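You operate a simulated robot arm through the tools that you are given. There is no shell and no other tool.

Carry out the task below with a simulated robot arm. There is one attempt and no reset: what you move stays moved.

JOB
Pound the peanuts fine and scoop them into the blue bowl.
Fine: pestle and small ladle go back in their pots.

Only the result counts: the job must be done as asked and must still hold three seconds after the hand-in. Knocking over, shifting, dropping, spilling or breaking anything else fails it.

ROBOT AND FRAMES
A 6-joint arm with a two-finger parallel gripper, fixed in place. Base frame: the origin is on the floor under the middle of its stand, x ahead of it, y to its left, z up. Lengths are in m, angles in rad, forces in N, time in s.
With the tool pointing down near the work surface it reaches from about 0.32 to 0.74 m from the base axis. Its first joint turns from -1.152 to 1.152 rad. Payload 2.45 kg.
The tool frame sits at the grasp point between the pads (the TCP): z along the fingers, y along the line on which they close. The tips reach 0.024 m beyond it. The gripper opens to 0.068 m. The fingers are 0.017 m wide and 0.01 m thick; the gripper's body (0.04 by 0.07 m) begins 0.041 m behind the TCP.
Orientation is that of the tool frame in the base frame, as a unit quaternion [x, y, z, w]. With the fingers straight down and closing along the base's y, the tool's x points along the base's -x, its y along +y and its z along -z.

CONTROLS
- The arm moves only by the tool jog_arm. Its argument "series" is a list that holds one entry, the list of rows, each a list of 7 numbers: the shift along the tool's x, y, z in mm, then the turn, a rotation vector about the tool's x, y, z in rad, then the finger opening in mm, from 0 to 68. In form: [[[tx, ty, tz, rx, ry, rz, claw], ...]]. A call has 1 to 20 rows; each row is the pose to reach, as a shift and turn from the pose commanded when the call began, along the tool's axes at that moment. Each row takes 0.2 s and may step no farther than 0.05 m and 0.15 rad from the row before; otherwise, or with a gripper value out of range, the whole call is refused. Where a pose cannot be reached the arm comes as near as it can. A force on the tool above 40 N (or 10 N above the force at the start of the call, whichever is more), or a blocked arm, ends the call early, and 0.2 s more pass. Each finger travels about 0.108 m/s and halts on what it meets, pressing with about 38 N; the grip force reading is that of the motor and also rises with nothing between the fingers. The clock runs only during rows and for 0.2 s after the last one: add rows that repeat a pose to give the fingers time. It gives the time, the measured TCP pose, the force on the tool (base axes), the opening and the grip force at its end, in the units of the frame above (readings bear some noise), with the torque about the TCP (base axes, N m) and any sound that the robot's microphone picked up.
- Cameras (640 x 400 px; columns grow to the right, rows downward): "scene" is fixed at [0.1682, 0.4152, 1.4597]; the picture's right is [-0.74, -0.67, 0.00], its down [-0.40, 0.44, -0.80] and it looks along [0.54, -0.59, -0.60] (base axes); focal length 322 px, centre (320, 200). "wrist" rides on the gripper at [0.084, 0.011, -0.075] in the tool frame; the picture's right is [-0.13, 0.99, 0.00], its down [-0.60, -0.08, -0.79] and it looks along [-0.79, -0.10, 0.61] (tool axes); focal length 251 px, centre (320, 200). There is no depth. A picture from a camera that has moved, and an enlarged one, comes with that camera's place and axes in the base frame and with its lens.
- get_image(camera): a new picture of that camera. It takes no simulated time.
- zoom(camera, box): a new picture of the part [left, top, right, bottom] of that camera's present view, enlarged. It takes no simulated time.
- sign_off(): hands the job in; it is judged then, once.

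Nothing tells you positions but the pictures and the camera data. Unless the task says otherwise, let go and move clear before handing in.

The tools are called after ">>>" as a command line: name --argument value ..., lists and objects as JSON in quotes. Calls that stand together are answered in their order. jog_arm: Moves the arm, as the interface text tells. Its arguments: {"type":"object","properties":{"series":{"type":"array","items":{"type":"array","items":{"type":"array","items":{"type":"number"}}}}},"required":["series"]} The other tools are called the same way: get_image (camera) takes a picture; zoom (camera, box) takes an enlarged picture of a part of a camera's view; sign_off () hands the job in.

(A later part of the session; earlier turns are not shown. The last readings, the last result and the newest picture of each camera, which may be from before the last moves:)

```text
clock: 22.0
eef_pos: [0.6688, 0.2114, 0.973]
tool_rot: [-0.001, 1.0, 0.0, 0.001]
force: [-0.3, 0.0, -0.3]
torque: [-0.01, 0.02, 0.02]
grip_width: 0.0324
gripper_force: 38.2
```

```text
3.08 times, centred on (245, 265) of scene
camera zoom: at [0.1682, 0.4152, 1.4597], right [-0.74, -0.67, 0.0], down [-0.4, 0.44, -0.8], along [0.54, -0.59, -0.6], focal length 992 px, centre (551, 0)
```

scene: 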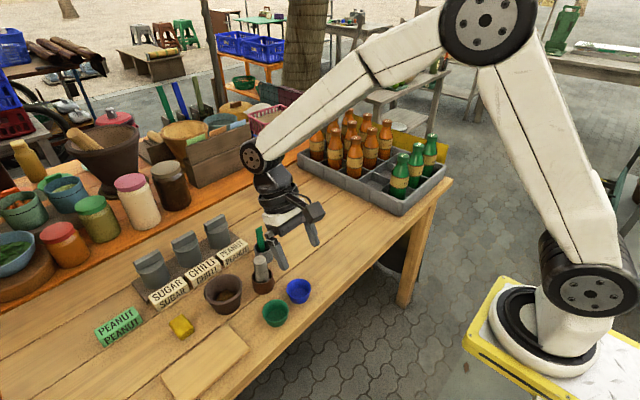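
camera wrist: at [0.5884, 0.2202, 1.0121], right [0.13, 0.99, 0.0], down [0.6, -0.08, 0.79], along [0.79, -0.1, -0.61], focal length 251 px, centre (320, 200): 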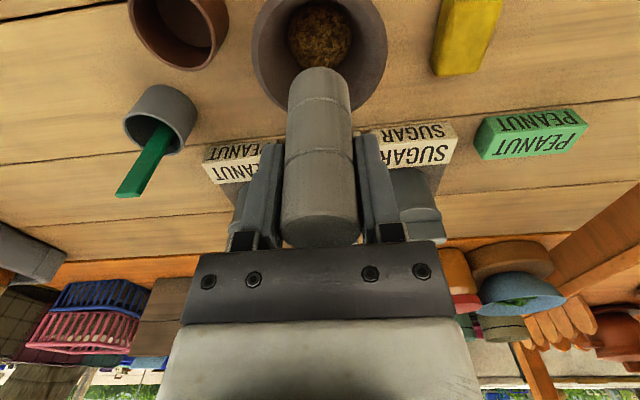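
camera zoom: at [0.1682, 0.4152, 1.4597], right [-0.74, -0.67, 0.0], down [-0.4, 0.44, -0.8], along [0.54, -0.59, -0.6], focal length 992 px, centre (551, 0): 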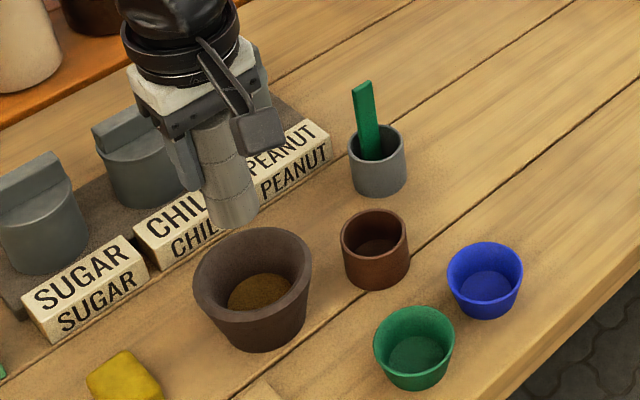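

The layer now looks fine-grained. I'll zoom in on its texture to be sure no coarse pieces remain.

>>> zoom --camera "wrist" --box '[280, 0, 360, 64]'

>>> zoom --camera "scene" --box '[212, 280, 240, 306]'

```text
6.25 times, centred on (320, 32) of wrist
camera zoom: at [0.5851, 0.2208, 1.0471], right [0.13, 0.99, 0.0], down [0.6, -0.08, 0.79], along [0.79, -0.1, -0.61], focal length 1572 px, centre (320, 1250)
```

zoom: 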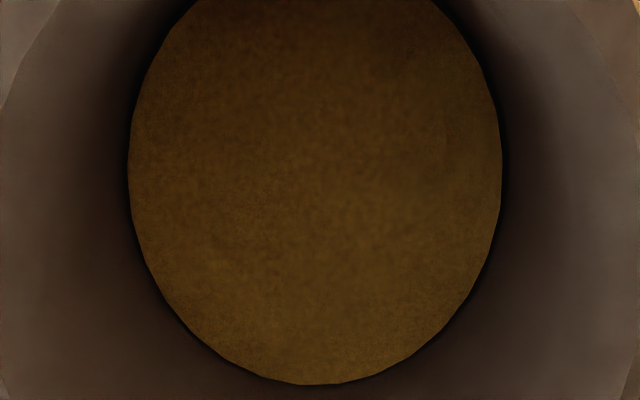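

```text
15.38 times, centred on (226, 293) of scene
camera zoom: at [0.1682, 0.4152, 1.4597], right [-0.74, -0.67, 0.0], down [-0.4, 0.44, -0.8], along [0.54, -0.59, -0.6], focal length 4958 px, centre (1766, -1231)
```

zoom: 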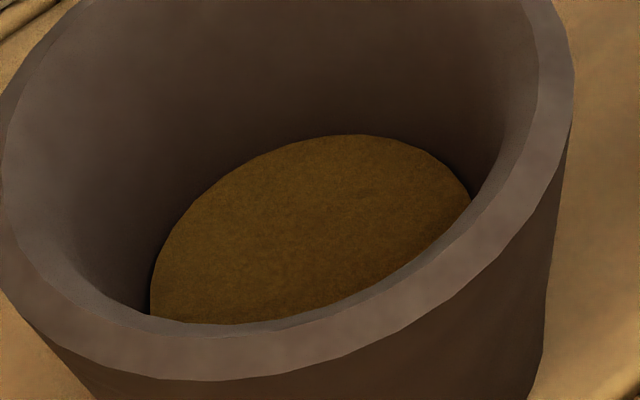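

The powder is uniformly fine and the mortar has not moved. Now I'll carry the pestle back over its brown pot.

>>> jog_arm --series '[[[10, -32, 0, 0, 0, 0, 15], [20, -64, 0, 0, 0, 0, 15], [30, -95, 0, 0, 0, 0, 15], [30, -95, 0, 0, 0, 0, 15]]]'

>>> get_image --camera "wrist"

>>> zoom --camera "scene" --box '[195, 180, 335, 320]'

```text
clock: 23.0
eef_pos: [0.638, 0.1153, 0.9721]
tool_rot: [-0.001, 1.0, 0.0, -0.001]
force: [0.0, -0.2, -1.2]
torque: [-0.01, -0.01, 0.03]
grip_width: 0.0325
gripper_force: 38.6
```

```text
taken
camera wrist: at [0.5538, 0.1254, 1.0467], right [0.13, 0.99, 0.0], down [0.6, -0.08, 0.79], along [0.79, -0.1, -0.61], focal length 251 px, centre (320, 200)
```

wrist: 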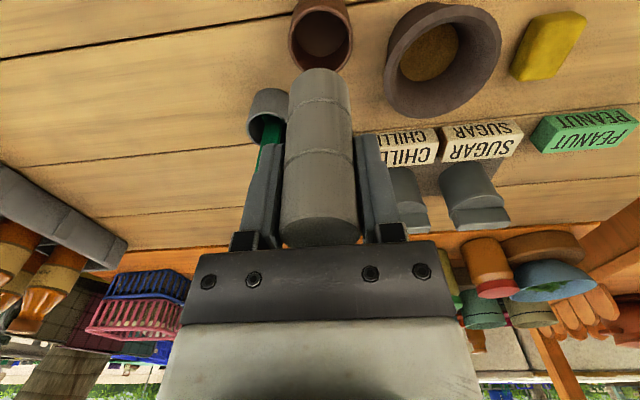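

```text
2.86 times, centred on (265, 250) of scene
camera zoom: at [0.1682, 0.4152, 1.4597], right [-0.74, -0.67, 0.0], down [-0.4, 0.44, -0.8], along [0.54, -0.59, -0.6], focal length 921 px, centre (477, 57)
```

zoom: 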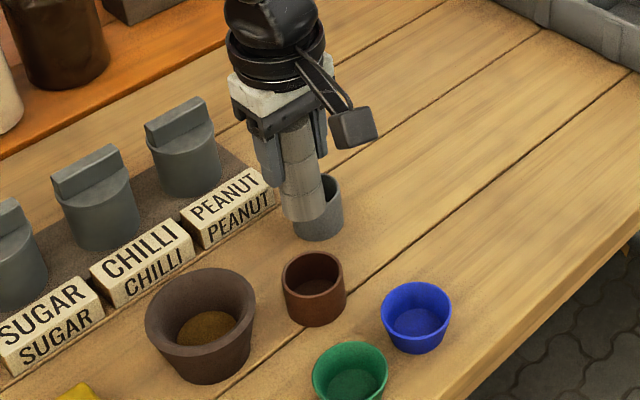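

The pestle is above its pot. I'll lower it in, slowing near the bottom to feel for the pot floor.

>>> jog_arm --series '[[[0, 0, 30, 0, 0, 0, 15], [0, 0, 60, 0, 0, 0, 15], [0, 0, 85, 0, 0, 0, 15], [0, 0, 100, 0, 0, 0, 15], [0, 0, 106, 0, 0, 0, 15], [0, 0, 110, 0, 0, 0, 15], [0, 0, 112, 0, 0, 0, 15]]]'

>>> zoom --camera "wrist" --box '[220, 40, 440, 240]'

```text
clock: 24.6
eef_pos: [0.6386, 0.1143, 0.8597]
tool_rot: [0.0, 1.0, 0.0, 0.001]
force: [-0.3, 0.3, -1.1]
torque: [0.01, 0.01, -0.02]
grip_width: 0.0324
gripper_force: 37.5
```

```text
2.00 times, centred on (330, 140) of wrist
camera zoom: at [0.5545, 0.1248, 0.9335], right [0.13, 0.99, 0.0], down [0.6, -0.08, 0.79], along [0.79, -0.1, -0.61], focal length 503 px, centre (300, 320)
```

zoom: 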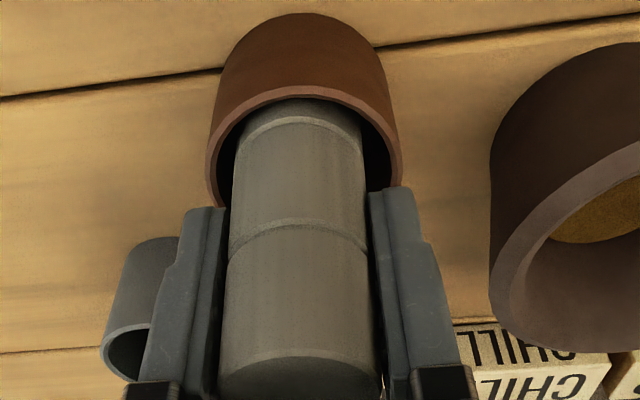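

The pestle slid up about 6–7 mm in the grip during pounding. I'll lower a little further until it touches the pot floor.

>>> jog_arm --series '[[[0, 0, 2, 0, 0, 0, 15], [0, 0, 4, 0, 0, 0, 15], [0, 0, 5, 0, 0, 0, 15]]]'

>>> zoom --camera "wrist" --box '[220, 40, 440, 240]'

```text
clock: 25.4
eef_pos: [0.6393, 0.1156, 0.8551]
tool_rot: [0.0, 1.0, 0.0, 0.0]
force: [-0.4, 0.8, -0.7]
torque: [-0.02, 0.03, 0.02]
grip_width: 0.0323
gripper_force: 38.1
```

```text
2.00 times, centred on (330, 140) of wrist
camera zoom: at [0.5552, 0.1251, 0.9289], right [0.13, 0.99, 0.0], down [0.6, -0.08, 0.79], along [0.79, -0.1, -0.61], focal length 503 px, centre (300, 320)
```

zoom: 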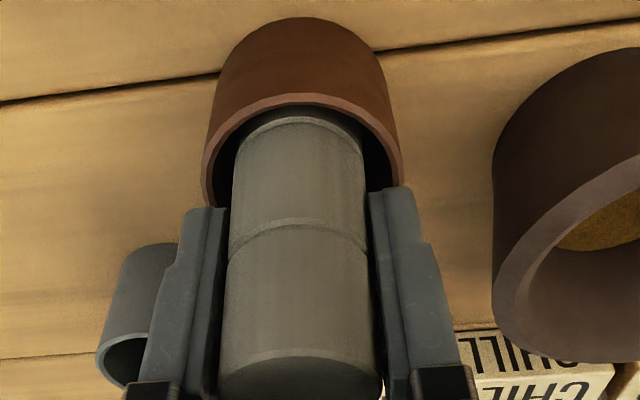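

It is now nearly at its original depth in the pot. I'll go 2.5 mm more and then release.

>>> jog_arm --series '[[[0, 0, 1.5, 0, 0, 0, 15], [0, 0, 2.5, 0, 0, 0, 15], [0, 0, 2.5, 0, 0, 0, 15]]]'

>>> zoom --camera "wrist" --box '[220, 40, 440, 240]'

```text
clock: 26.2
eef_pos: [0.6398, 0.1139, 0.8534]
tool_rot: [0.0, 1.0, 0.0, 0.0]
force: [0.1, 0.2, -0.3]
torque: [-0.01, 0.0, -0.04]
grip_width: 0.0325
gripper_force: 37.9
```

```text
2.00 times, centred on (330, 140) of wrist
camera zoom: at [0.5548, 0.1256, 0.9264], right [0.13, 0.99, 0.0], down [0.6, -0.08, 0.79], along [0.79, -0.1, -0.61], focal length 503 px, centre (300, 320)
```

zoom: 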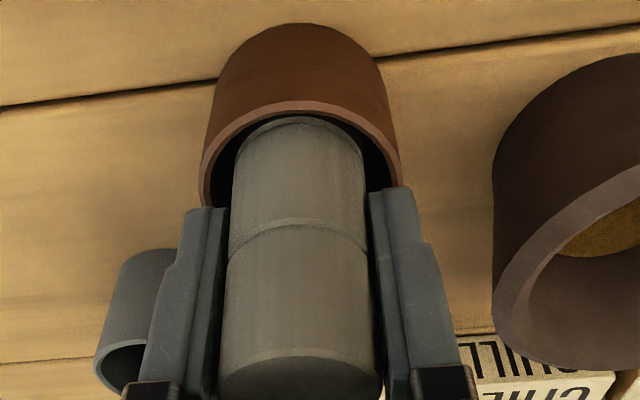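

By the picture, the pestle top is back at its original height (about 0.875). I'll open the gripper and rise clear.

>>> jog_arm --series '[[[0, 0, 0, 0, 0, 0, 40], [0, 0, 0, 0, 0, 0, 52], [0, 0, 0, 0, 0, 0, 64], [0, 0, 0, 0, 0, 0, 64]]]'

>>> jog_arm --series '[[[0, 0, -15, 0, 0, 0, 64], [0, 0, -40, 0, 0, 0, 64], [0, 0, -80, 0, 0, 0, 68], [0, 0, -120, 0, 0, 0, 68], [0, 0, -120, 0, 0, 0, 68]]]'

>>> get_image --camera "wrist"

>>> zoom --camera "scene" --box '[195, 180, 335, 320]'

```text
clock: 27.2
eef_pos: [0.6397, 0.1154, 0.8525]
tool_rot: [0.0, 1.0, 0.0, 0.0]
force: [-0.5, 0.3, -0.3]
torque: [-0.01, 0.0, 0.02]
grip_width: 0.0641
gripper_force: 0.1
```

```text
clock: 28.4
eef_pos: [0.6394, 0.1155, 0.9716]
tool_rot: [0.0, 1.0, 0.0, 0.0]
force: [-0.1, 0.1, 0.0]
torque: [0.01, 0.01, 0.02]
grip_width: 0.0679
gripper_force: 0.0
```

```text
taken
camera wrist: at [0.5549, 0.1254, 1.0451], right [0.13, 0.99, 0.0], down [0.6, -0.08, 0.79], along [0.79, -0.1, -0.61], focal length 251 px, centre (320, 200)
```

wrist: 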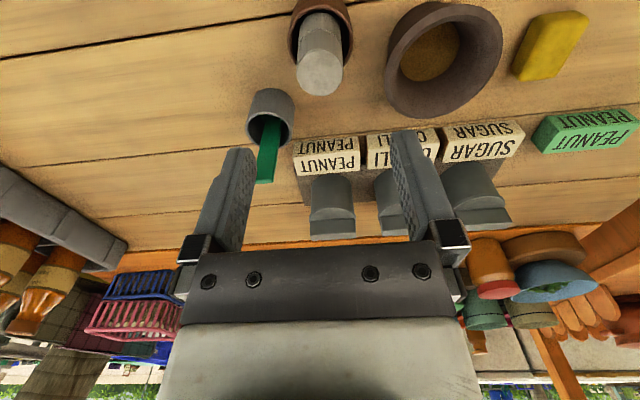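

```text
2.86 times, centred on (265, 250) of scene
camera zoom: at [0.1682, 0.4152, 1.4597], right [-0.74, -0.67, 0.0], down [-0.4, 0.44, -0.8], along [0.54, -0.59, -0.6], focal length 921 px, centre (477, 57)
```

zoom: 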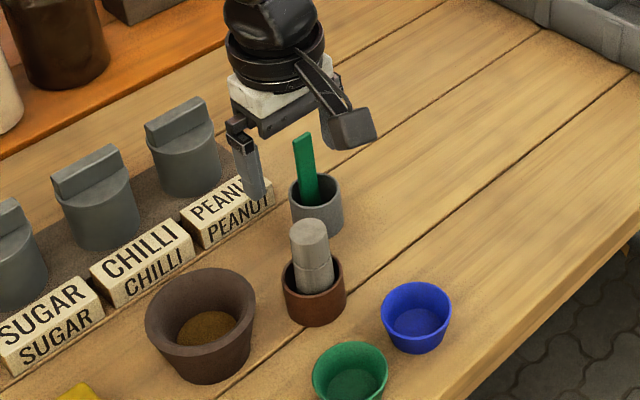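

The pestle stands back in its pot. Next is the ladle, so I'll move over the grey pot for a close look at its cup and handle.

>>> jog_arm --series '[[[-20, -25, -15, 0, 0.1, 0, 68], [-40, -50, -30, 0, 0.2, 0, 68], [-60, -65, -45, 0, 0.3, 0, 68], [-75, -65, -60, 0, 0.4, 0, 68], [-75, -65, -60, 0, 0.4, 0, 68]]]'

>>> get_image --camera "wrist"

>>> zoom --camera "wrist" --box '[270, 40, 390, 160]'

>>> zoom --camera "scene" --box '[240, 215, 290, 265]'

```text
clock: 29.6
eef_pos: [0.6998, 0.0493, 1.0325]
tool_rot: [0.0, 0.98, -0.001, -0.199]
force: [0.2, -0.4, 0.2]
torque: [-0.01, 0.02, -0.02]
grip_width: 0.0682
gripper_force: 0.0
out of reach, approached as far as the arm can: row 4, 5
```

```text
taken
camera wrist: at [0.6519, 0.0589, 1.1331], right [0.12, 0.99, -0.05], down [0.87, -0.08, 0.49], along [0.49, -0.1, -0.87], focal length 251 px, centre (320, 200)
```

wrist: 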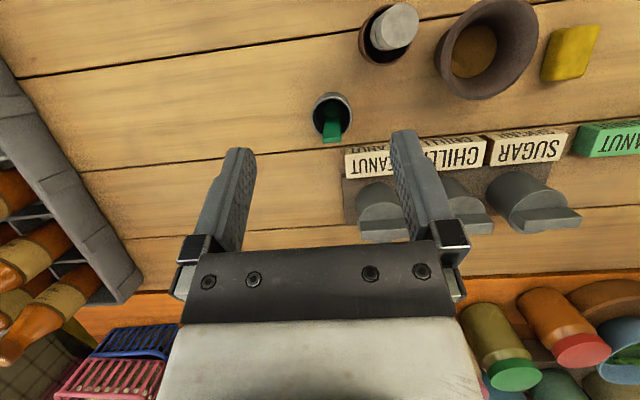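

```text
3.33 times, centred on (330, 100) of wrist
camera zoom: at [0.6519, 0.0589, 1.1331], right [0.12, 0.99, -0.05], down [0.87, -0.08, 0.49], along [0.49, -0.1, -0.87], focal length 838 px, centre (287, 533)
```

zoom: 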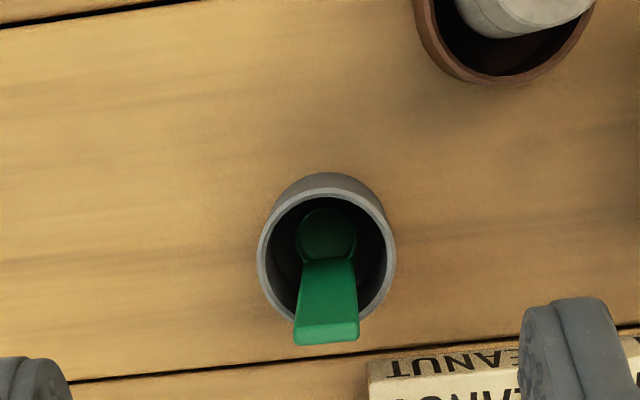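

```text
8.00 times, centred on (265, 240) of scene
camera zoom: at [0.1682, 0.4152, 1.4597], right [-0.74, -0.67, 0.0], down [-0.4, 0.44, -0.8], along [0.54, -0.59, -0.6], focal length 2578 px, centre (760, -120)
```

zoom: 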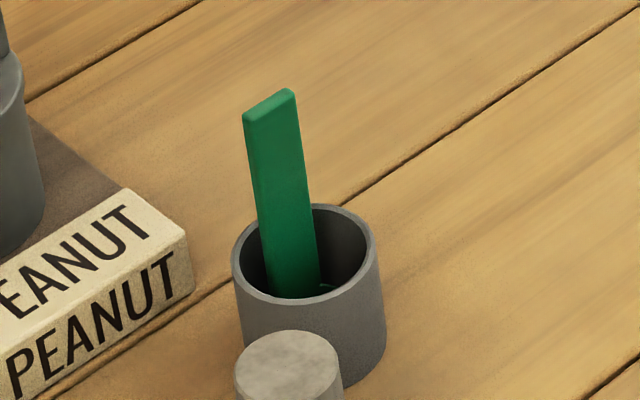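

The ladle hangs upright: handle at about (0.7195, 0.051) with its flat faces toward ±x, and the cup on the base side. Before grabbing it I'll test with an empty gripper whether the arm can pitch far enough forward to pour, starting by backing off and straightening.

>>> jog_arm --series '[[[40, 5, 17, 0, -0.1, 0, 68], [80, 10, 34, 0, -0.2, 0, 68], [120, 15, 51, 0, -0.3, 0, 68], [160, 20, 68, 0, -0.4, 0, 68], [200, 22, 85, 0, -0.4, 0, 68], [200, 22, 85, 0, -0.4, 0, 68]]]'

```text
clock: 31.0
eef_pos: [0.4815, 0.0705, 1.0311]
tool_rot: [0.001, 1.0, -0.001, 0.002]
force: [-0.3, 0.4, -1.0]
torque: [0.0, -0.01, 0.02]
grip_width: 0.0678
gripper_force: 0.1
```

Now I'll rotate the gripper 90° about its axis so the fingers close along x.

>>> jog_arm --series '[[[0, 0, 0, 0, 0, 0.143, 68], [0, 0, 0, 0, 0, 0.286, 68], [0, 0, 0, 0, 0, 0.429, 68], [0, 0, 0, 0, 0, 0.571, 68], [0, 0, 0, 0, 0, 0.714, 68], [0, 0, 0, 0, 0, 0.857, 68], [0, 0, 0, 0, 0, 1.0, 68], [0, 0, 0, 0, 0, 1.143, 68], [0, 0, 0, 0, 0, 1.286, 68], [0, 0, 0, 0, 0, 1.428, 68], [0, 0, 0, 0, 0, 1.571, 68], [0, 0, 0, 0, 0, 1.571, 68]]]'

```text
clock: 33.6
eef_pos: [0.4824, 0.0708, 1.0311]
tool_rot: [0.708, 0.707, 0.0, 0.0]
force: [0.2, -0.4, 0.1]
torque: [-0.02, -0.01, 0.01]
grip_width: 0.0679
gripper_force: 0.0
```

The yaw worked. Now I'll test the pour pitch about the tool x axis at this safe height.

>>> jog_arm --series '[[[0, 0, 0, -0.15, 0, 0, 68], [0, 0, 0, -0.3, 0, 0, 68], [0, 0, 0, -0.45, 0, 0, 68], [0, 0, 0, -0.6, 0, 0, 68], [0, 0, 0, -0.75, 0, 0, 68], [0, 0, 0, -0.9, 0, 0, 68], [0, 0, 0, -1.05, 0, 0, 68], [0, 0, 0, -1.2, 0, 0, 68], [0, 0, 0, -1.35, 0, 0, 68], [0, 0, 0, -1.5, 0, 0, 68], [0, 0, 0, -1.65, 0, 0, 68], [0, 0, 0, -1.8, 0, 0, 68], [0, 0, 0, -1.95, 0, 0, 68], [0, 0, 0, -2.1, 0, 0, 68], [0, 0, 0, -2.1, 0, 0, 68]]]'

>>> get_image --camera "scene"

>>> get_image --camera "wrist"

```text
clock: 36.8
eef_pos: [0.496, 0.0321, 1.2184]
tool_rot: [0.61, 0.628, 0.356, 0.327]
force: [-0.3, 0.3, 0.1]
torque: [-0.02, -0.04, 0.03]
grip_width: 0.0678
gripper_force: 0.0
out of reach, approached as far as the arm can: row 4, 5, 6, 7, 8, 9, 10, 11, 12, 13, 14, 15
```

```text
taken
```

scene: 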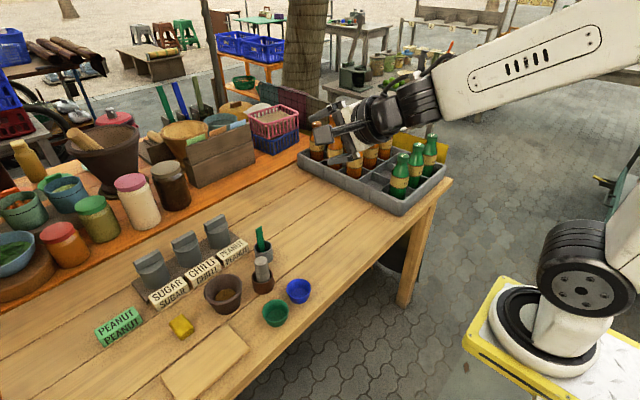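

```text
taken
camera wrist: at [0.4345, 0.1132, 1.2694], right [0.54, -0.13, 0.83], down [-0.69, -0.64, 0.34], along [0.49, -0.76, -0.43], focal length 251 px, centre (320, 200)
```

wrist: 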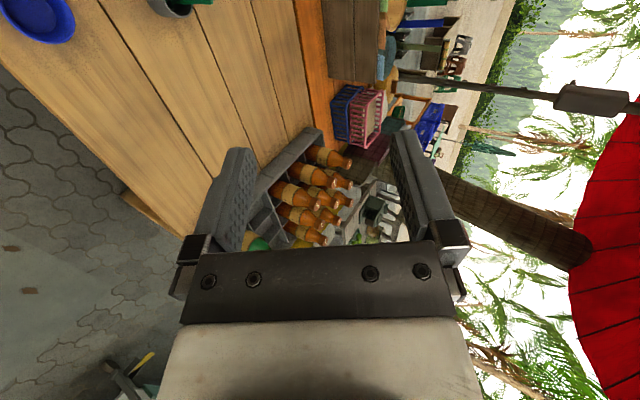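

Forward pitch is out of reach this close to the base, so pouring must be sideways. I'll return to tool-down and then test rolling sideways (tool pointing toward +y with the wrist on the −y side of the blue bowl).

>>> jog_arm --series '[[[-5, -10, 17, 0.144, -0.006, 0.004, 68], [-10, -19, 33, 0.288, -0.012, 0.008, 68], [-15, -29, 50, 0.432, -0.018, 0.011, 68], [-20, -39, 67, 0.576, -0.024, 0.015, 68], [-25, -48, 83, 0.72, -0.031, 0.019, 68], [-30, -58, 100, 0.864, -0.037, 0.023, 68], [-35, -67, 117, 1.0084, -0.043, 0.0265, 68], [-35, -67, 117, 1.0084, -0.043, 0.0265, 68]]]'

```text
clock: 38.6
eef_pos: [0.5612, 0.0061, 1.0984]
tool_rot: [0.708, 0.706, -0.001, -0.001]
force: [-0.9, 0.9, 0.2]
torque: [-0.04, 0.0, -0.01]
grip_width: 0.0678
gripper_force: 0.1
out of reach, approached as far as the arm can: row 1
```

Now I'll test rolling sideways about the tool y axis toward +y.

>>> jog_arm --series '[[[0, 0, 0, 0, 0.15, 0, 68], [0, 0, 0, 0, 0.3, 0, 68], [0, 0, 0, 0, 0.45, 0, 68], [0, 0, 0, 0, 0.6, 0, 68], [0, 0, 0, 0, 0.75, 0, 68], [0, 0, 0, 0, 0.9, 0, 68], [0, 0, 0, 0, 1.05, 0, 68], [0, 0, 0, 0, 1.2, 0, 68], [0, 0, 0, 0, 1.35, 0, 68], [0, 0, 0, 0, 1.5, 0, 68]]]'

>>> get_image --camera "scene"

```text
clock: 40.8
eef_pos: [0.5627, 0.0046, 1.0988]
tool_rot: [0.517, 0.517, 0.482, -0.483]
force: [0.0, 0.5, -1.0]
torque: [-0.03, -0.01, 0.0]
grip_width: 0.0681
gripper_force: 0.0
```

```text
taken
```

scene: 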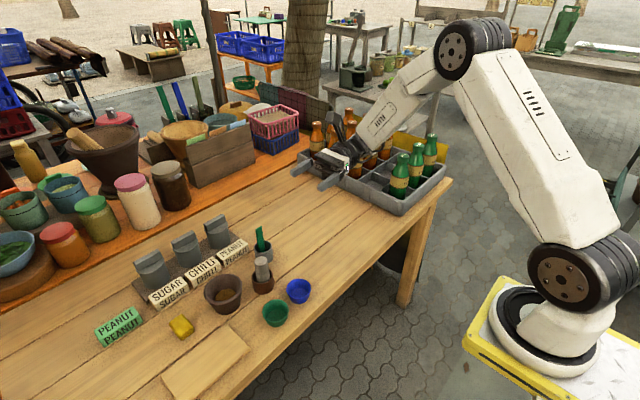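

Sideways roll reaches 86° without trouble. I'll test further, to about 125°.

>>> jog_arm --series '[[[0, 0, 0, 0, 0.14, 0, 68], [0, 0, 0, 0, 0.28, 0, 68], [0, 0, 0, 0, 0.42, 0, 68], [0, 0, 0, 0, 0.56, 0, 68], [0, 0, 0, 0, 0.7, 0, 68]]]'

>>> get_image --camera "scene"

>>> get_image --camera "wrist"

```text
clock: 42.0
eef_pos: [0.5643, 0.017, 1.0981]
tool_rot: [0.414, 0.406, 0.578, -0.574]
force: [0.1, -0.6, -0.1]
torque: [-0.01, 0.02, -0.01]
grip_width: 0.0678
gripper_force: 0.1
out of reach, approached as far as the arm can: row 3, 4, 5
```

```text
taken
```

scene: 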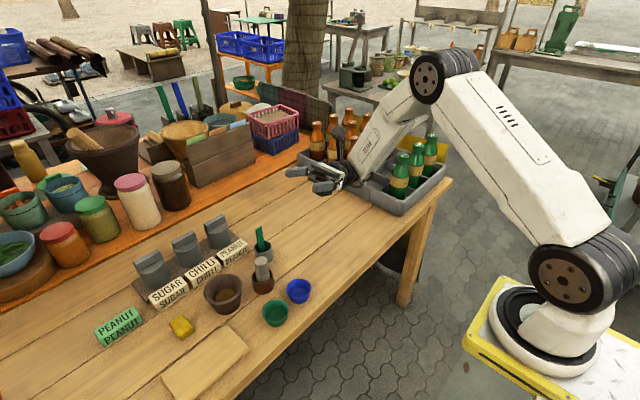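

```text
taken
camera wrist: at [0.5744, -0.0803, 1.1512], right [0.99, 0.03, -0.13], down [-0.09, -0.55, -0.83], along [-0.1, 0.83, -0.54], focal length 251 px, centre (320, 200)
```

wrist: 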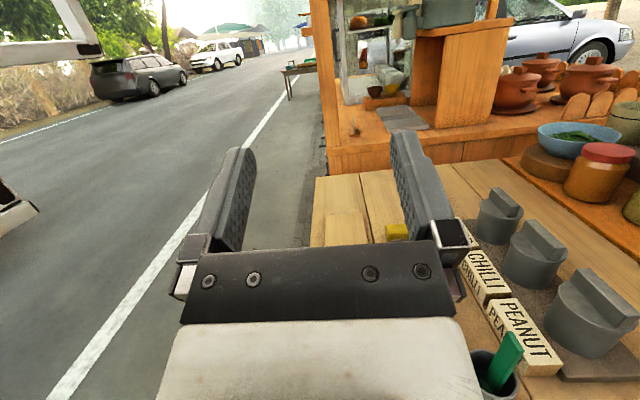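

Rolling sideways reaches about 109°. To get more ladle tilt, I'll grip the handle with the tool leaned about 26° (wrist toward +y), which gives roughly 120–130° of ladle tilt when pouring. I'll now rotate to that leaned pose and move near the grey pot.

>>> jog_arm --series '[[[-4, 7, 1, 0, -0.147, 0, 68], [-7, 14, 2, 0, -0.294, 0, 68], [-11, 21, 2, 0, -0.442, 0, 68], [-14, 28, 3, 0, -0.589, 0, 68], [-18, 34, 4, 0, -0.736, 0, 68], [-21, 41, 5, 0, -0.883, 0, 68], [-25, 48, 6, 0, -1.03, 0, 68], [-28, 55, 7, 0, -1.178, 0, 68], [-32, 62, 7, 0, -1.325, 0, 68], [-36, 69, 8, 0, -1.472, 0, 68], [-39, 76, 9, 0, -1.619, 0, 68], [-43, 83, 10, 0, -1.766, 0, 68], [-46, 89, 11, 0, -1.914, 0, 68], [-50, 96, 12, 0, -2.061, 0, 68], [-53, 103, 12, 0, -2.208, 0, 68], [-57, 110, 13, 0, -2.355, 0, 68], [-57, 110, 13, 0, -2.355, 0, 68]]]'

>>> get_image --camera "scene"

>>> get_image --camera "wrist"

```text
clock: 45.6
eef_pos: [0.6752, 0.0491, 1.0474]
tool_rot: [0.693, 0.685, -0.162, 0.156]
force: [0.1, 0.3, -0.4]
torque: [0.01, -0.02, -0.02]
grip_width: 0.0681
gripper_force: 0.1
```

```text
taken
```

scene: 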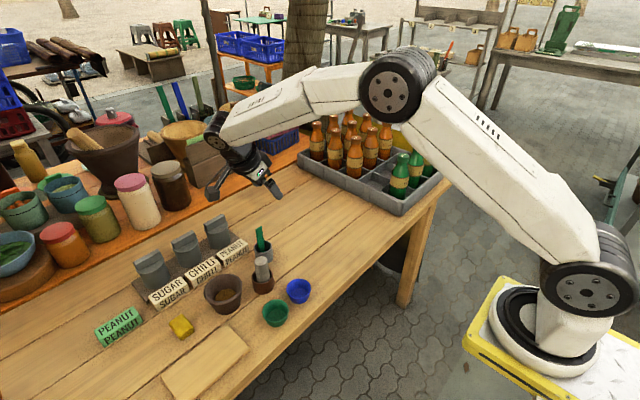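

```text
taken
camera wrist: at [0.6869, 0.1563, 1.0773], right [0.99, -0.13, 0.05], down [-0.08, -0.19, 0.98], along [-0.12, -0.97, -0.2], focal length 251 px, centre (320, 200)
```

wrist: 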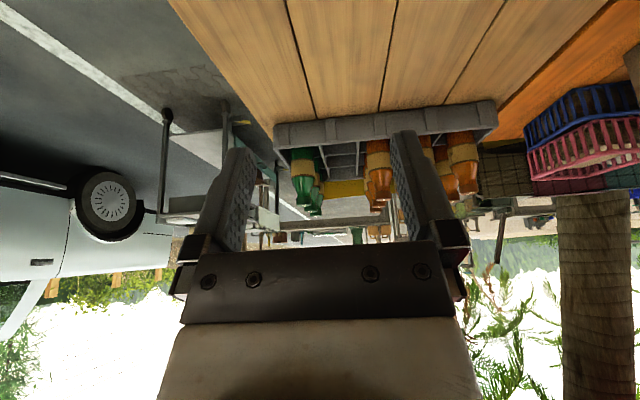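

The leaned pose is reached. I'll move to just above the ladle handle and check alignment.

>>> jog_arm --series '[[[17, 15, 32, 0, 0, 0, 68], [34, 30, 64, 0, 0, 0, 68], [50, 45, 95, 0, 0, 0, 68], [50, 45, 95, 0, 0, 0, 68]]]'

>>> get_image --camera "wrist"

>>> zoom --camera "scene" --box '[215, 180, 335, 290]'

```text
clock: 46.6
eef_pos: [0.7166, 0.0527, 0.9383]
tool_rot: [0.693, 0.686, -0.161, 0.155]
force: [-0.5, -0.3, -0.3]
torque: [0.02, -0.03, 0.0]
grip_width: 0.0681
gripper_force: 0.1
```

```text
taken
camera wrist: at [0.73, 0.16, 0.9693], right [0.99, -0.13, 0.05], down [-0.08, -0.2, 0.98], along [-0.12, -0.97, -0.2], focal length 251 px, centre (320, 200)
```

wrist: 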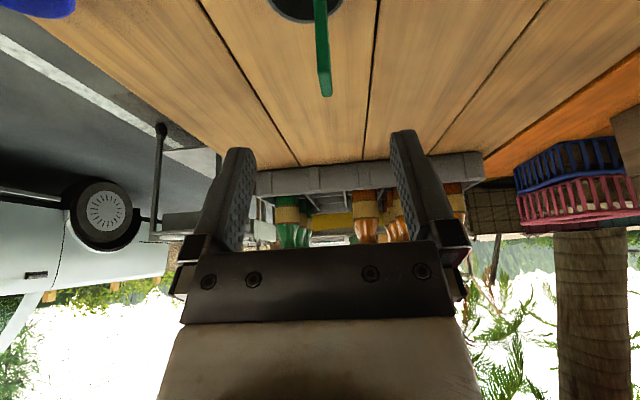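

```text
3.64 times, centred on (275, 235) of scene
camera zoom: at [0.1682, 0.4152, 1.4597], right [-0.74, -0.67, 0.0], down [-0.4, 0.44, -0.8], along [0.54, -0.59, -0.6], focal length 1172 px, centre (484, 73)
```

zoom: 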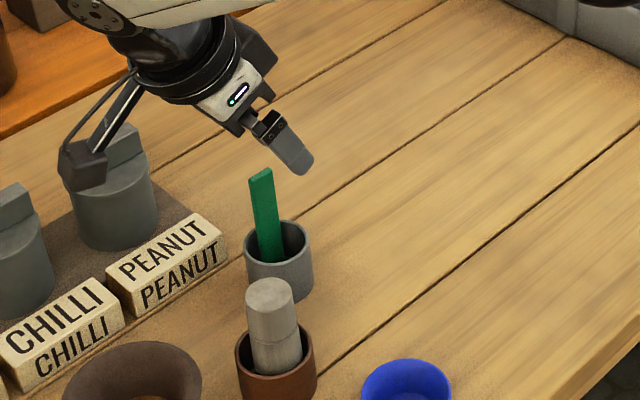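

The handle is centred between the fingers. I'll descend vertically to the grip height with tips above the pot rim.

>>> jog_arm --series '[[[9, 0, 18, 0, 0, 0, 68], [17, 1, 35, 0, 0, 0, 68], [26, 1, 53, 0, 0, 0, 68], [33, 1, 68, 0, 0, 0, 68], [33, 1, 68, 0, 0, 0, 68]]]'

>>> get_image --camera "wrist"

>>> zoom --camera "scene" --box '[215, 190, 335, 300]'

```text
clock: 47.8
eef_pos: [0.7189, 0.0524, 0.8639]
tool_rot: [0.693, 0.685, -0.162, 0.155]
force: [0.0, -0.4, 0.5]
torque: [-0.01, -0.02, 0.0]
grip_width: 0.0679
gripper_force: 0.0
```

```text
taken
camera wrist: at [0.7317, 0.1602, 0.8932], right [0.99, -0.13, 0.05], down [-0.08, -0.2, 0.98], along [-0.12, -0.97, -0.2], focal length 251 px, centre (320, 200)
```

wrist: 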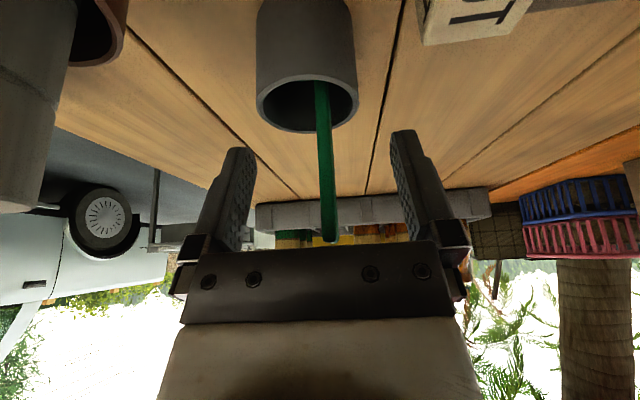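

```text
3.64 times, centred on (275, 245) of scene
camera zoom: at [0.1682, 0.4152, 1.4597], right [-0.74, -0.67, 0.0], down [-0.4, 0.44, -0.8], along [0.54, -0.59, -0.6], focal length 1172 px, centre (484, 36)
```

zoom: 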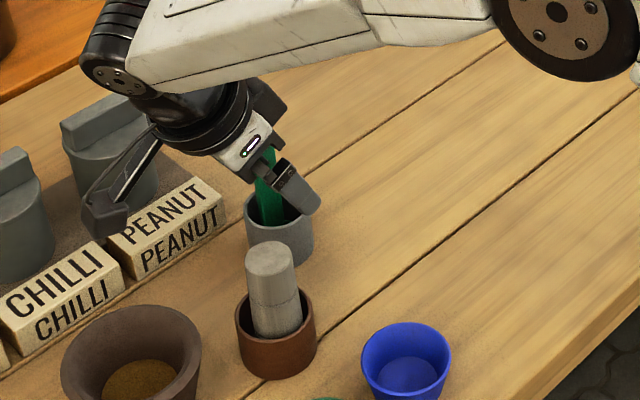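

The handle is centred between the fingers, and the tips are above the pot rim. I'll close on the handle.

>>> jog_arm --series '[[[0, 0, 0, 0, 0, 0, 45], [0, 0, 0, 0, 0, 0, 25], [0, 0, 0, 0, 0, 0, 8], [0, 0, 0, 0, 0, 0, 0], [0, 0, 0, 0, 0, 0, 0], [0, 0, 0, 0, 0, 0, 0]]]'

>>> get_image --camera "wrist"

>>> zoom --camera "scene" --box '[215, 190, 335, 300]'

```text
clock: 49.2
eef_pos: [0.7196, 0.0512, 0.8631]
tool_rot: [0.693, 0.686, -0.162, 0.155]
force: [-0.5, -0.8, 0.1]
torque: [0.01, 0.02, 0.0]
grip_width: 0.0052
gripper_force: 28.0
```

```text
taken
camera wrist: at [0.7316, 0.1602, 0.8932], right [0.99, -0.13, 0.05], down [-0.08, -0.2, 0.98], along [-0.12, -0.97, -0.2], focal length 251 px, centre (320, 200)
```

wrist: 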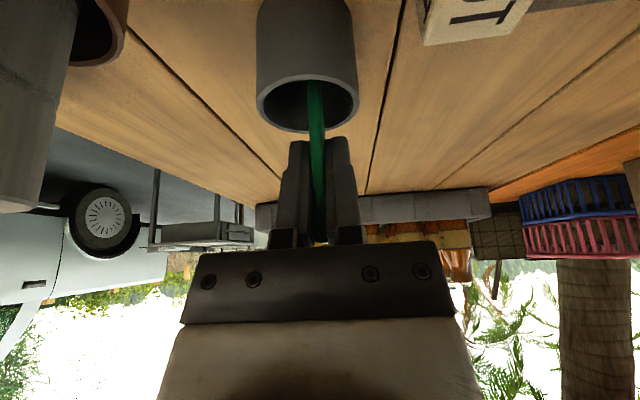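

```text
3.64 times, centred on (275, 245) of scene
camera zoom: at [0.1682, 0.4152, 1.4597], right [-0.74, -0.67, 0.0], down [-0.4, 0.44, -0.8], along [0.54, -0.59, -0.6], focal length 1172 px, centre (484, 36)
```

zoom: 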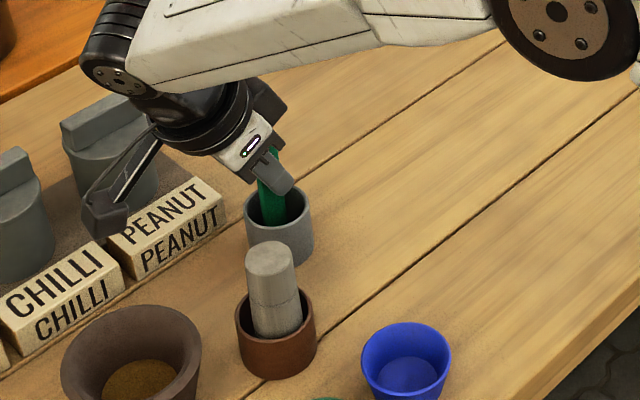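

The ladle handle is held at 5.2 mm. I'll lift it vertically out of the pot.

>>> jog_arm --series '[[[-9, 0, -18, 0, 0, 0, 0], [-18, 0, -36, 0, 0, 0, 0], [-27, 0, -54, 0, 0, 0, 0], [-36, 0, -72, 0, 0, 0, 0], [-44, 0, -90, 0, 0, 0, 0], [-44, 0, -90, 0, 0, 0, 0]]]'

>>> get_image --camera "wrist"

>>> zoom --camera "scene" --box '[205, 170, 335, 300]'

>>> zoom --camera "scene" --box '[245, 200, 285, 240]'

```text
clock: 50.6
eef_pos: [0.7191, 0.0507, 0.9635]
tool_rot: [0.693, 0.686, -0.162, 0.155]
force: [-0.6, -0.3, -0.8]
torque: [0.0, 0.0, -0.04]
grip_width: 0.0054
gripper_force: 28.3
```

```text
taken
camera wrist: at [0.7318, 0.1588, 0.993], right [0.99, -0.13, 0.05], down [-0.07, -0.2, 0.98], along [-0.12, -0.97, -0.2], focal length 251 px, centre (320, 200)
```

wrist: 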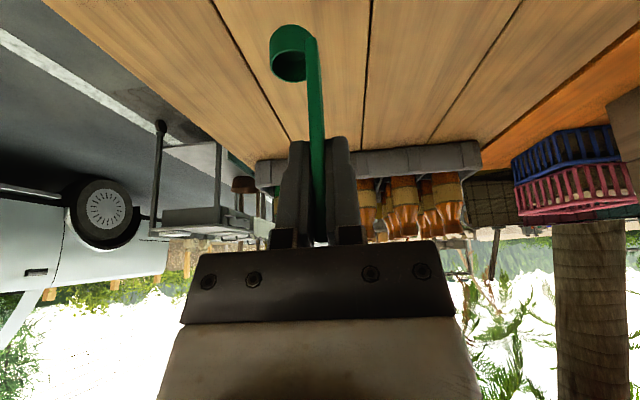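

```text
3.08 times, centred on (270, 235) of scene
camera zoom: at [0.1682, 0.4152, 1.4597], right [-0.74, -0.67, 0.0], down [-0.4, 0.44, -0.8], along [0.54, -0.59, -0.6], focal length 992 px, centre (474, 92)
```

zoom: 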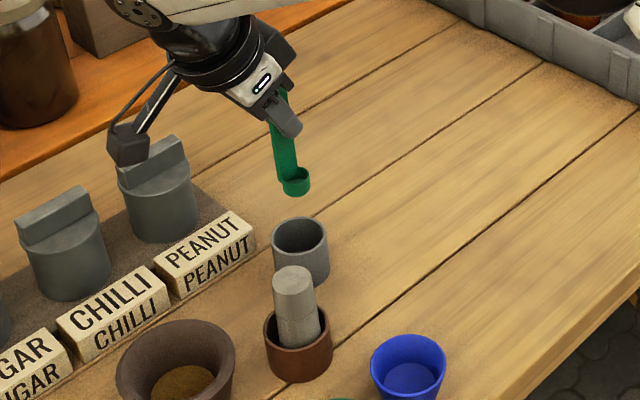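

```text
10.00 times, centred on (265, 220) of scene
camera zoom: at [0.1682, 0.4152, 1.4597], right [-0.74, -0.67, 0.0], down [-0.4, 0.44, -0.8], along [0.54, -0.59, -0.6], focal length 3223 px, centre (870, 0)
```

zoom: 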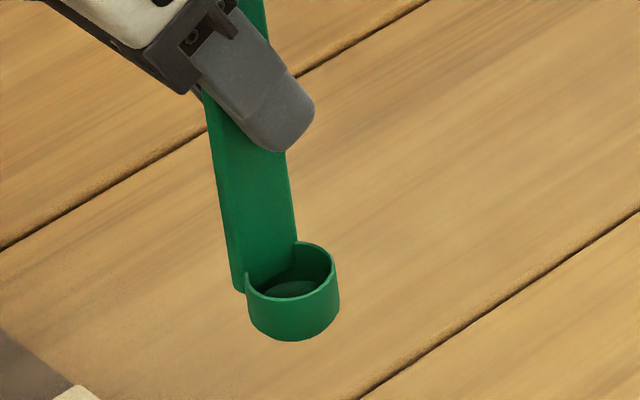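

The ladle is a small cup about 24 mm across, fixed to the base-side face of the handle, with its rim about 62 mm below the TCP. I'll carry it upright to a point above the mortar.

>>> jog_arm --series '[[[28, -8, -13.5, 0, 0, 0, 0], [56, -16, -27, 0, 0, 0, 0], [84, -25, -40.5, 0, 0, 0, 0], [112, -33, -54, 0, 0, 0, 0], [139, -41, -67.5, 0, 0, 0, 0], [139, -41, -67.5, 0, 0, 0, 0]]]'

>>> get_image --camera "wrist"

>>> zoom --camera "scene" --box '[180, 200, 280, 310]'

```text
clock: 52.0
eef_pos: [0.68, 0.205, 0.964]
tool_rot: [0.693, 0.685, -0.162, 0.155]
force: [-0.1, -0.5, -0.2]
torque: [0.02, 0.0, -0.01]
grip_width: 0.0052
gripper_force: 28.5
```

```text
taken
camera wrist: at [0.6918, 0.3134, 0.9944], right [0.99, -0.13, 0.05], down [-0.07, -0.2, 0.98], along [-0.12, -0.97, -0.2], focal length 251 px, centre (320, 200)
```

wrist: 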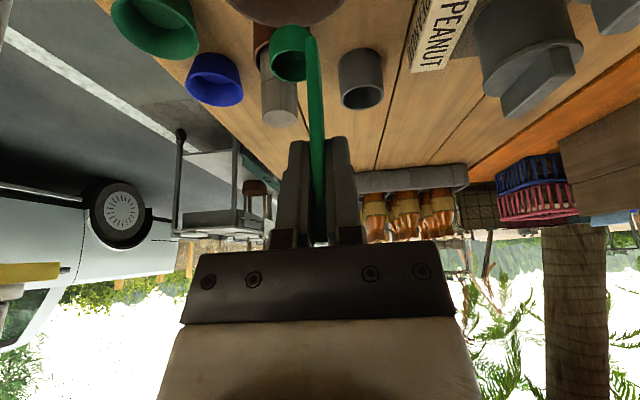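

```text
3.64 times, centred on (230, 255) of scene
camera zoom: at [0.1682, 0.4153, 1.4597], right [-0.74, -0.67, 0.0], down [-0.4, 0.44, -0.8], along [0.54, -0.59, -0.6], focal length 1172 px, centre (647, 0)
```

zoom: 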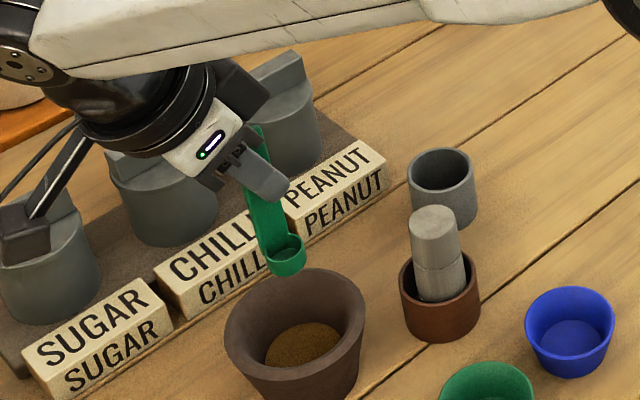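

The cup is centred over the mortar at about (0.664, 0.204). I'll lower it straight in and feel for the powder.

>>> jog_arm --series '[[[13.2, 0.2, 27, 0, 0, 0, 0], [26.3, 0.3, 53.9, 0, 0, 0, 0], [35.1, 0.5, 71.9, 0, 0, 0, 0], [38.6, 0.5, 79.1, 0, 0, 0, 0], [40.3, 0.5, 82.7, 0, 0, 0, 0], [41.2, 0.5, 84.5, 0, 0, 0, 0]]]'

>>> get_image --camera "wrist"

>>> zoom --camera "scene" --box '[190, 250, 260, 320]'

```text
clock: 53.4
eef_pos: [0.6809, 0.2065, 0.8744]
tool_rot: [0.693, 0.685, -0.161, 0.157]
force: [-5.5, 0.3, 22.2]
torque: [-0.07, 0.5, -0.05]
grip_width: 0.0053
gripper_force: 28.9
```

```text
taken
camera wrist: at [0.6935, 0.3143, 0.9045], right [0.99, -0.13, 0.06], down [-0.08, -0.2, 0.98], along [-0.11, -0.97, -0.21], focal length 251 px, centre (320, 200)
```

wrist: 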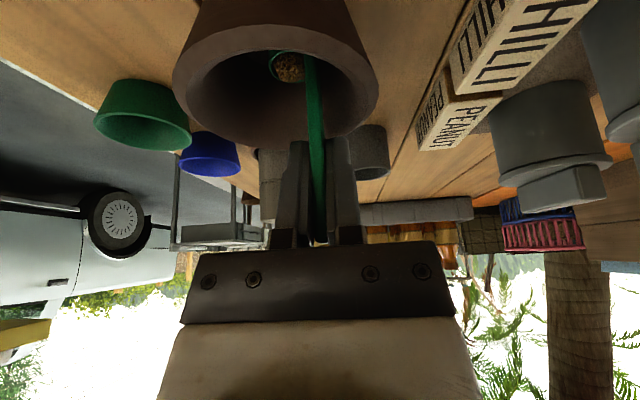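

```text
5.71 times, centred on (225, 285) of scene
camera zoom: at [0.1675, 0.4151, 1.4598], right [-0.74, -0.67, 0.0], down [-0.4, 0.44, -0.8], along [0.54, -0.59, -0.6], focal length 1842 px, centre (863, -286)
```

zoom: 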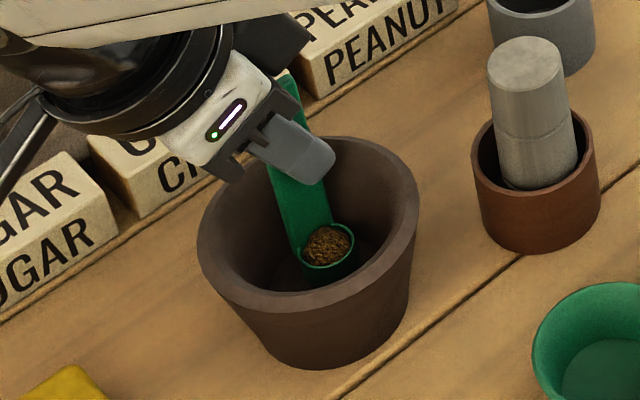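

The cup now holds peanut powder, and the mortar floor looks empty around it. I'll lift straight up slowly and inspect.

>>> jog_arm --series '[[[-4.4, 0, -9, 0, 0, 0, 0], [-11, 0, -22.5, 0, 0, 0, 0], [-20, 0, -41, 0, 0, 0, 0], [-30, 0, -61.5, 0, 0, 0, 0], [-40, 0, -82, 0, 0, 0, 0], [-50, 0, -102.5, 0, 0, 0, 0], [-50, 0, -102.5, 0, 0, 0, 0]]]'

>>> zoom --camera "wrist" --box '[220, 0, 400, 120]'

>>> zoom --camera "scene" --box '[190, 230, 270, 320]'

>>> zoom --camera "scene" --box '[200, 265, 250, 315]'

```text
clock: 55.0
eef_pos: [0.6824, 0.2063, 0.9856]
tool_rot: [0.693, 0.686, -0.161, 0.155]
force: [1.4, 0.4, 0.1]
torque: [0.01, 0.0, -0.02]
grip_width: 0.0053
gripper_force: 28.2
```

```text
3.33 times, centred on (310, 60) of wrist
camera zoom: at [0.695, 0.314, 1.0149], right [0.99, -0.13, 0.05], down [-0.07, -0.2, 0.98], along [-0.12, -0.97, -0.2], focal length 838 px, centre (353, 667)
```

zoom: 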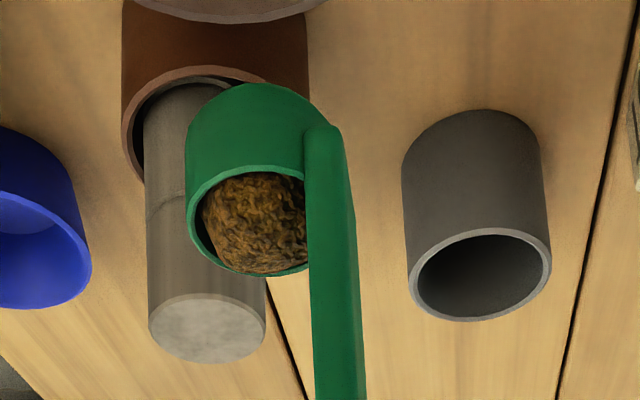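

```text
4.44 times, centred on (230, 275) of scene
camera zoom: at [0.1682, 0.4152, 1.4597], right [-0.74, -0.67, 0.0], down [-0.4, 0.44, -0.8], along [0.54, -0.59, -0.6], focal length 1432 px, centre (720, -133)
```

zoom: 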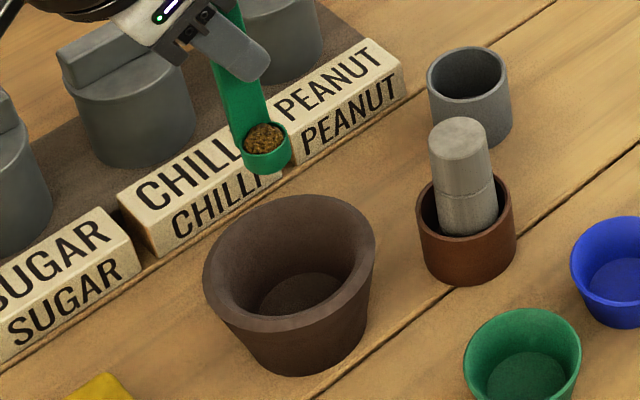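

```text
8.00 times, centred on (225, 290) of scene
camera zoom: at [0.1682, 0.4152, 1.4597], right [-0.74, -0.67, 0.0], down [-0.4, 0.44, -0.8], along [0.54, -0.59, -0.6], focal length 2578 px, centre (1080, -520)
```

zoom: 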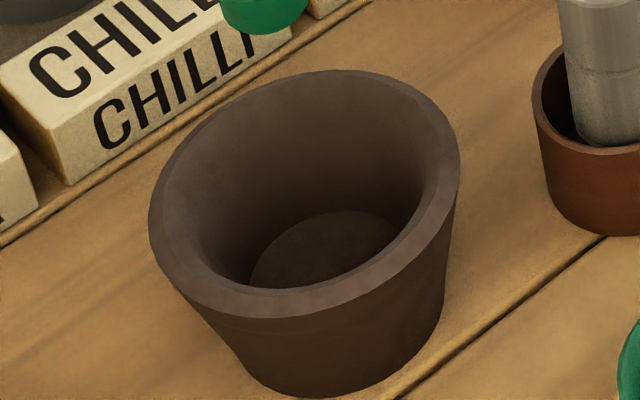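

The mortar is empty and the whole scoop sits in the cup. I'll carry it level to above the blue bowl, slowly.

>>> jog_arm --series '[[[-8, -7, 3, 0, 0, 0, 0], [-24, -23, 10, 0, 0, 0, 0], [-42, -40, 18, 0, 0, 0, 0], [-60, -57, 25, 0, 0, 0, 0], [-78, -74, 33, 0, 0, 0, 0], [-96, -91, 41, 0, 0, 0, 0], [-111, -106, 47, 0, 0, 0, 0], [-119, -114, 50.5, 0, 0, 0, 0], [-119, -114, 50.5, 0, 0, 0, 0]]]'

>>> get_image --camera "wrist"

>>> zoom --camera "scene" --box '[220, 200, 340, 330]'

```text
clock: 57.0
eef_pos: [0.5655, 0.08, 0.9907]
tool_rot: [0.693, 0.685, -0.161, 0.156]
force: [1.4, -0.3, 0.0]
torque: [0.03, 0.02, -0.02]
grip_width: 0.0049
gripper_force: 28.3
```

```text
taken
camera wrist: at [0.5784, 0.1864, 1.0212], right [0.99, -0.13, 0.05], down [-0.08, -0.2, 0.98], along [-0.12, -0.97, -0.2], focal length 251 px, centre (320, 200)
```

wrist: 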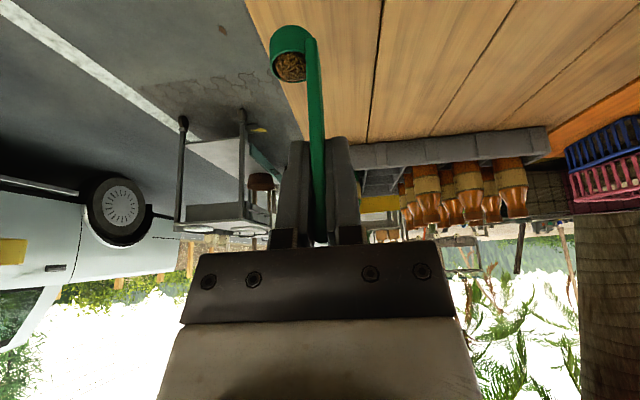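

```text
3.08 times, centred on (280, 265) of scene
camera zoom: at [0.1682, 0.4152, 1.4597], right [-0.74, -0.67, 0.0], down [-0.4, 0.44, -0.8], along [0.54, -0.59, -0.6], focal length 992 px, centre (443, 0)
```

zoom: 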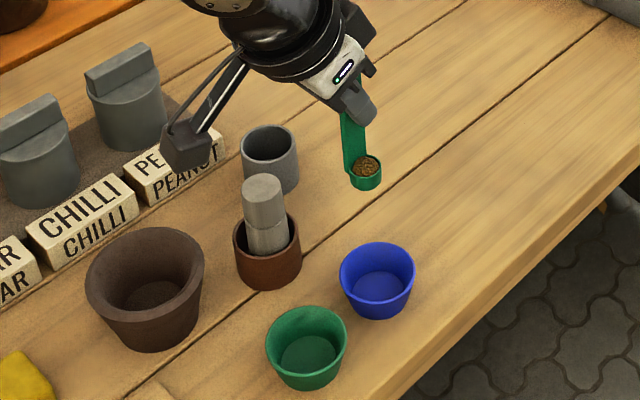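

The cup is level over the blue bowl (bowl centre about (0.551, 0.072), rim about 0.80). I'll lower it close to the bowl and start tilting gently about the cup mouth, stopping at about 24° to check.

>>> jog_arm --series '[[[7.8, 0, 22.9, 0, 0, 0, 0], [17.9, 0, 51.3, 0, 0, 0, 0], [28.8, 0, 73.8, 0, 0, 0, 0], [21.2, 0, 78.2, 0, 0.14, 0, 0], [14.3, 0, 83.6, 0, 0.28, 0, 0], [8.2, 0, 89.9, 0, 0.42, 0, 0], [8.2, 0, 89.9, 0, 0.42, 0, 0]]]'

>>> get_image --camera "wrist"

>>> zoom --camera "scene" --box '[240, 220, 340, 330]'

```text
clock: 58.6
eef_pos: [0.564, 0.0477, 0.9062]
tool_rot: [0.711, 0.703, -0.012, 0.009]
force: [-0.5, 0.2, -0.5]
torque: [0.0, -0.01, 0.01]
grip_width: 0.0055
gripper_force: 28.5
```

```text
taken
camera wrist: at [0.5768, 0.1329, 0.9789], right [0.99, -0.14, 0.0], down [-0.08, -0.58, 0.81], along [-0.12, -0.8, -0.58], focal length 251 px, centre (320, 200)
```

wrist: 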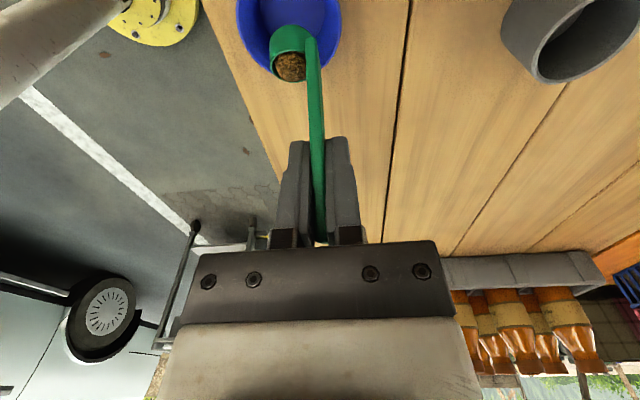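

```text
3.64 times, centred on (290, 275) of scene
camera zoom: at [0.1682, 0.4152, 1.4597], right [-0.74, -0.67, 0.0], down [-0.4, 0.44, -0.8], along [0.54, -0.59, -0.6], focal length 1172 px, centre (429, -73)
```

zoom: 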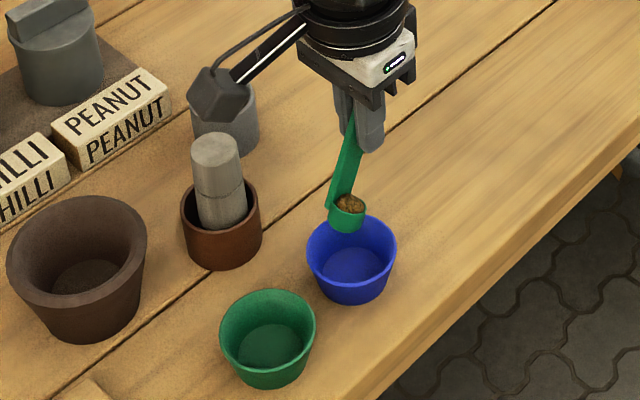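

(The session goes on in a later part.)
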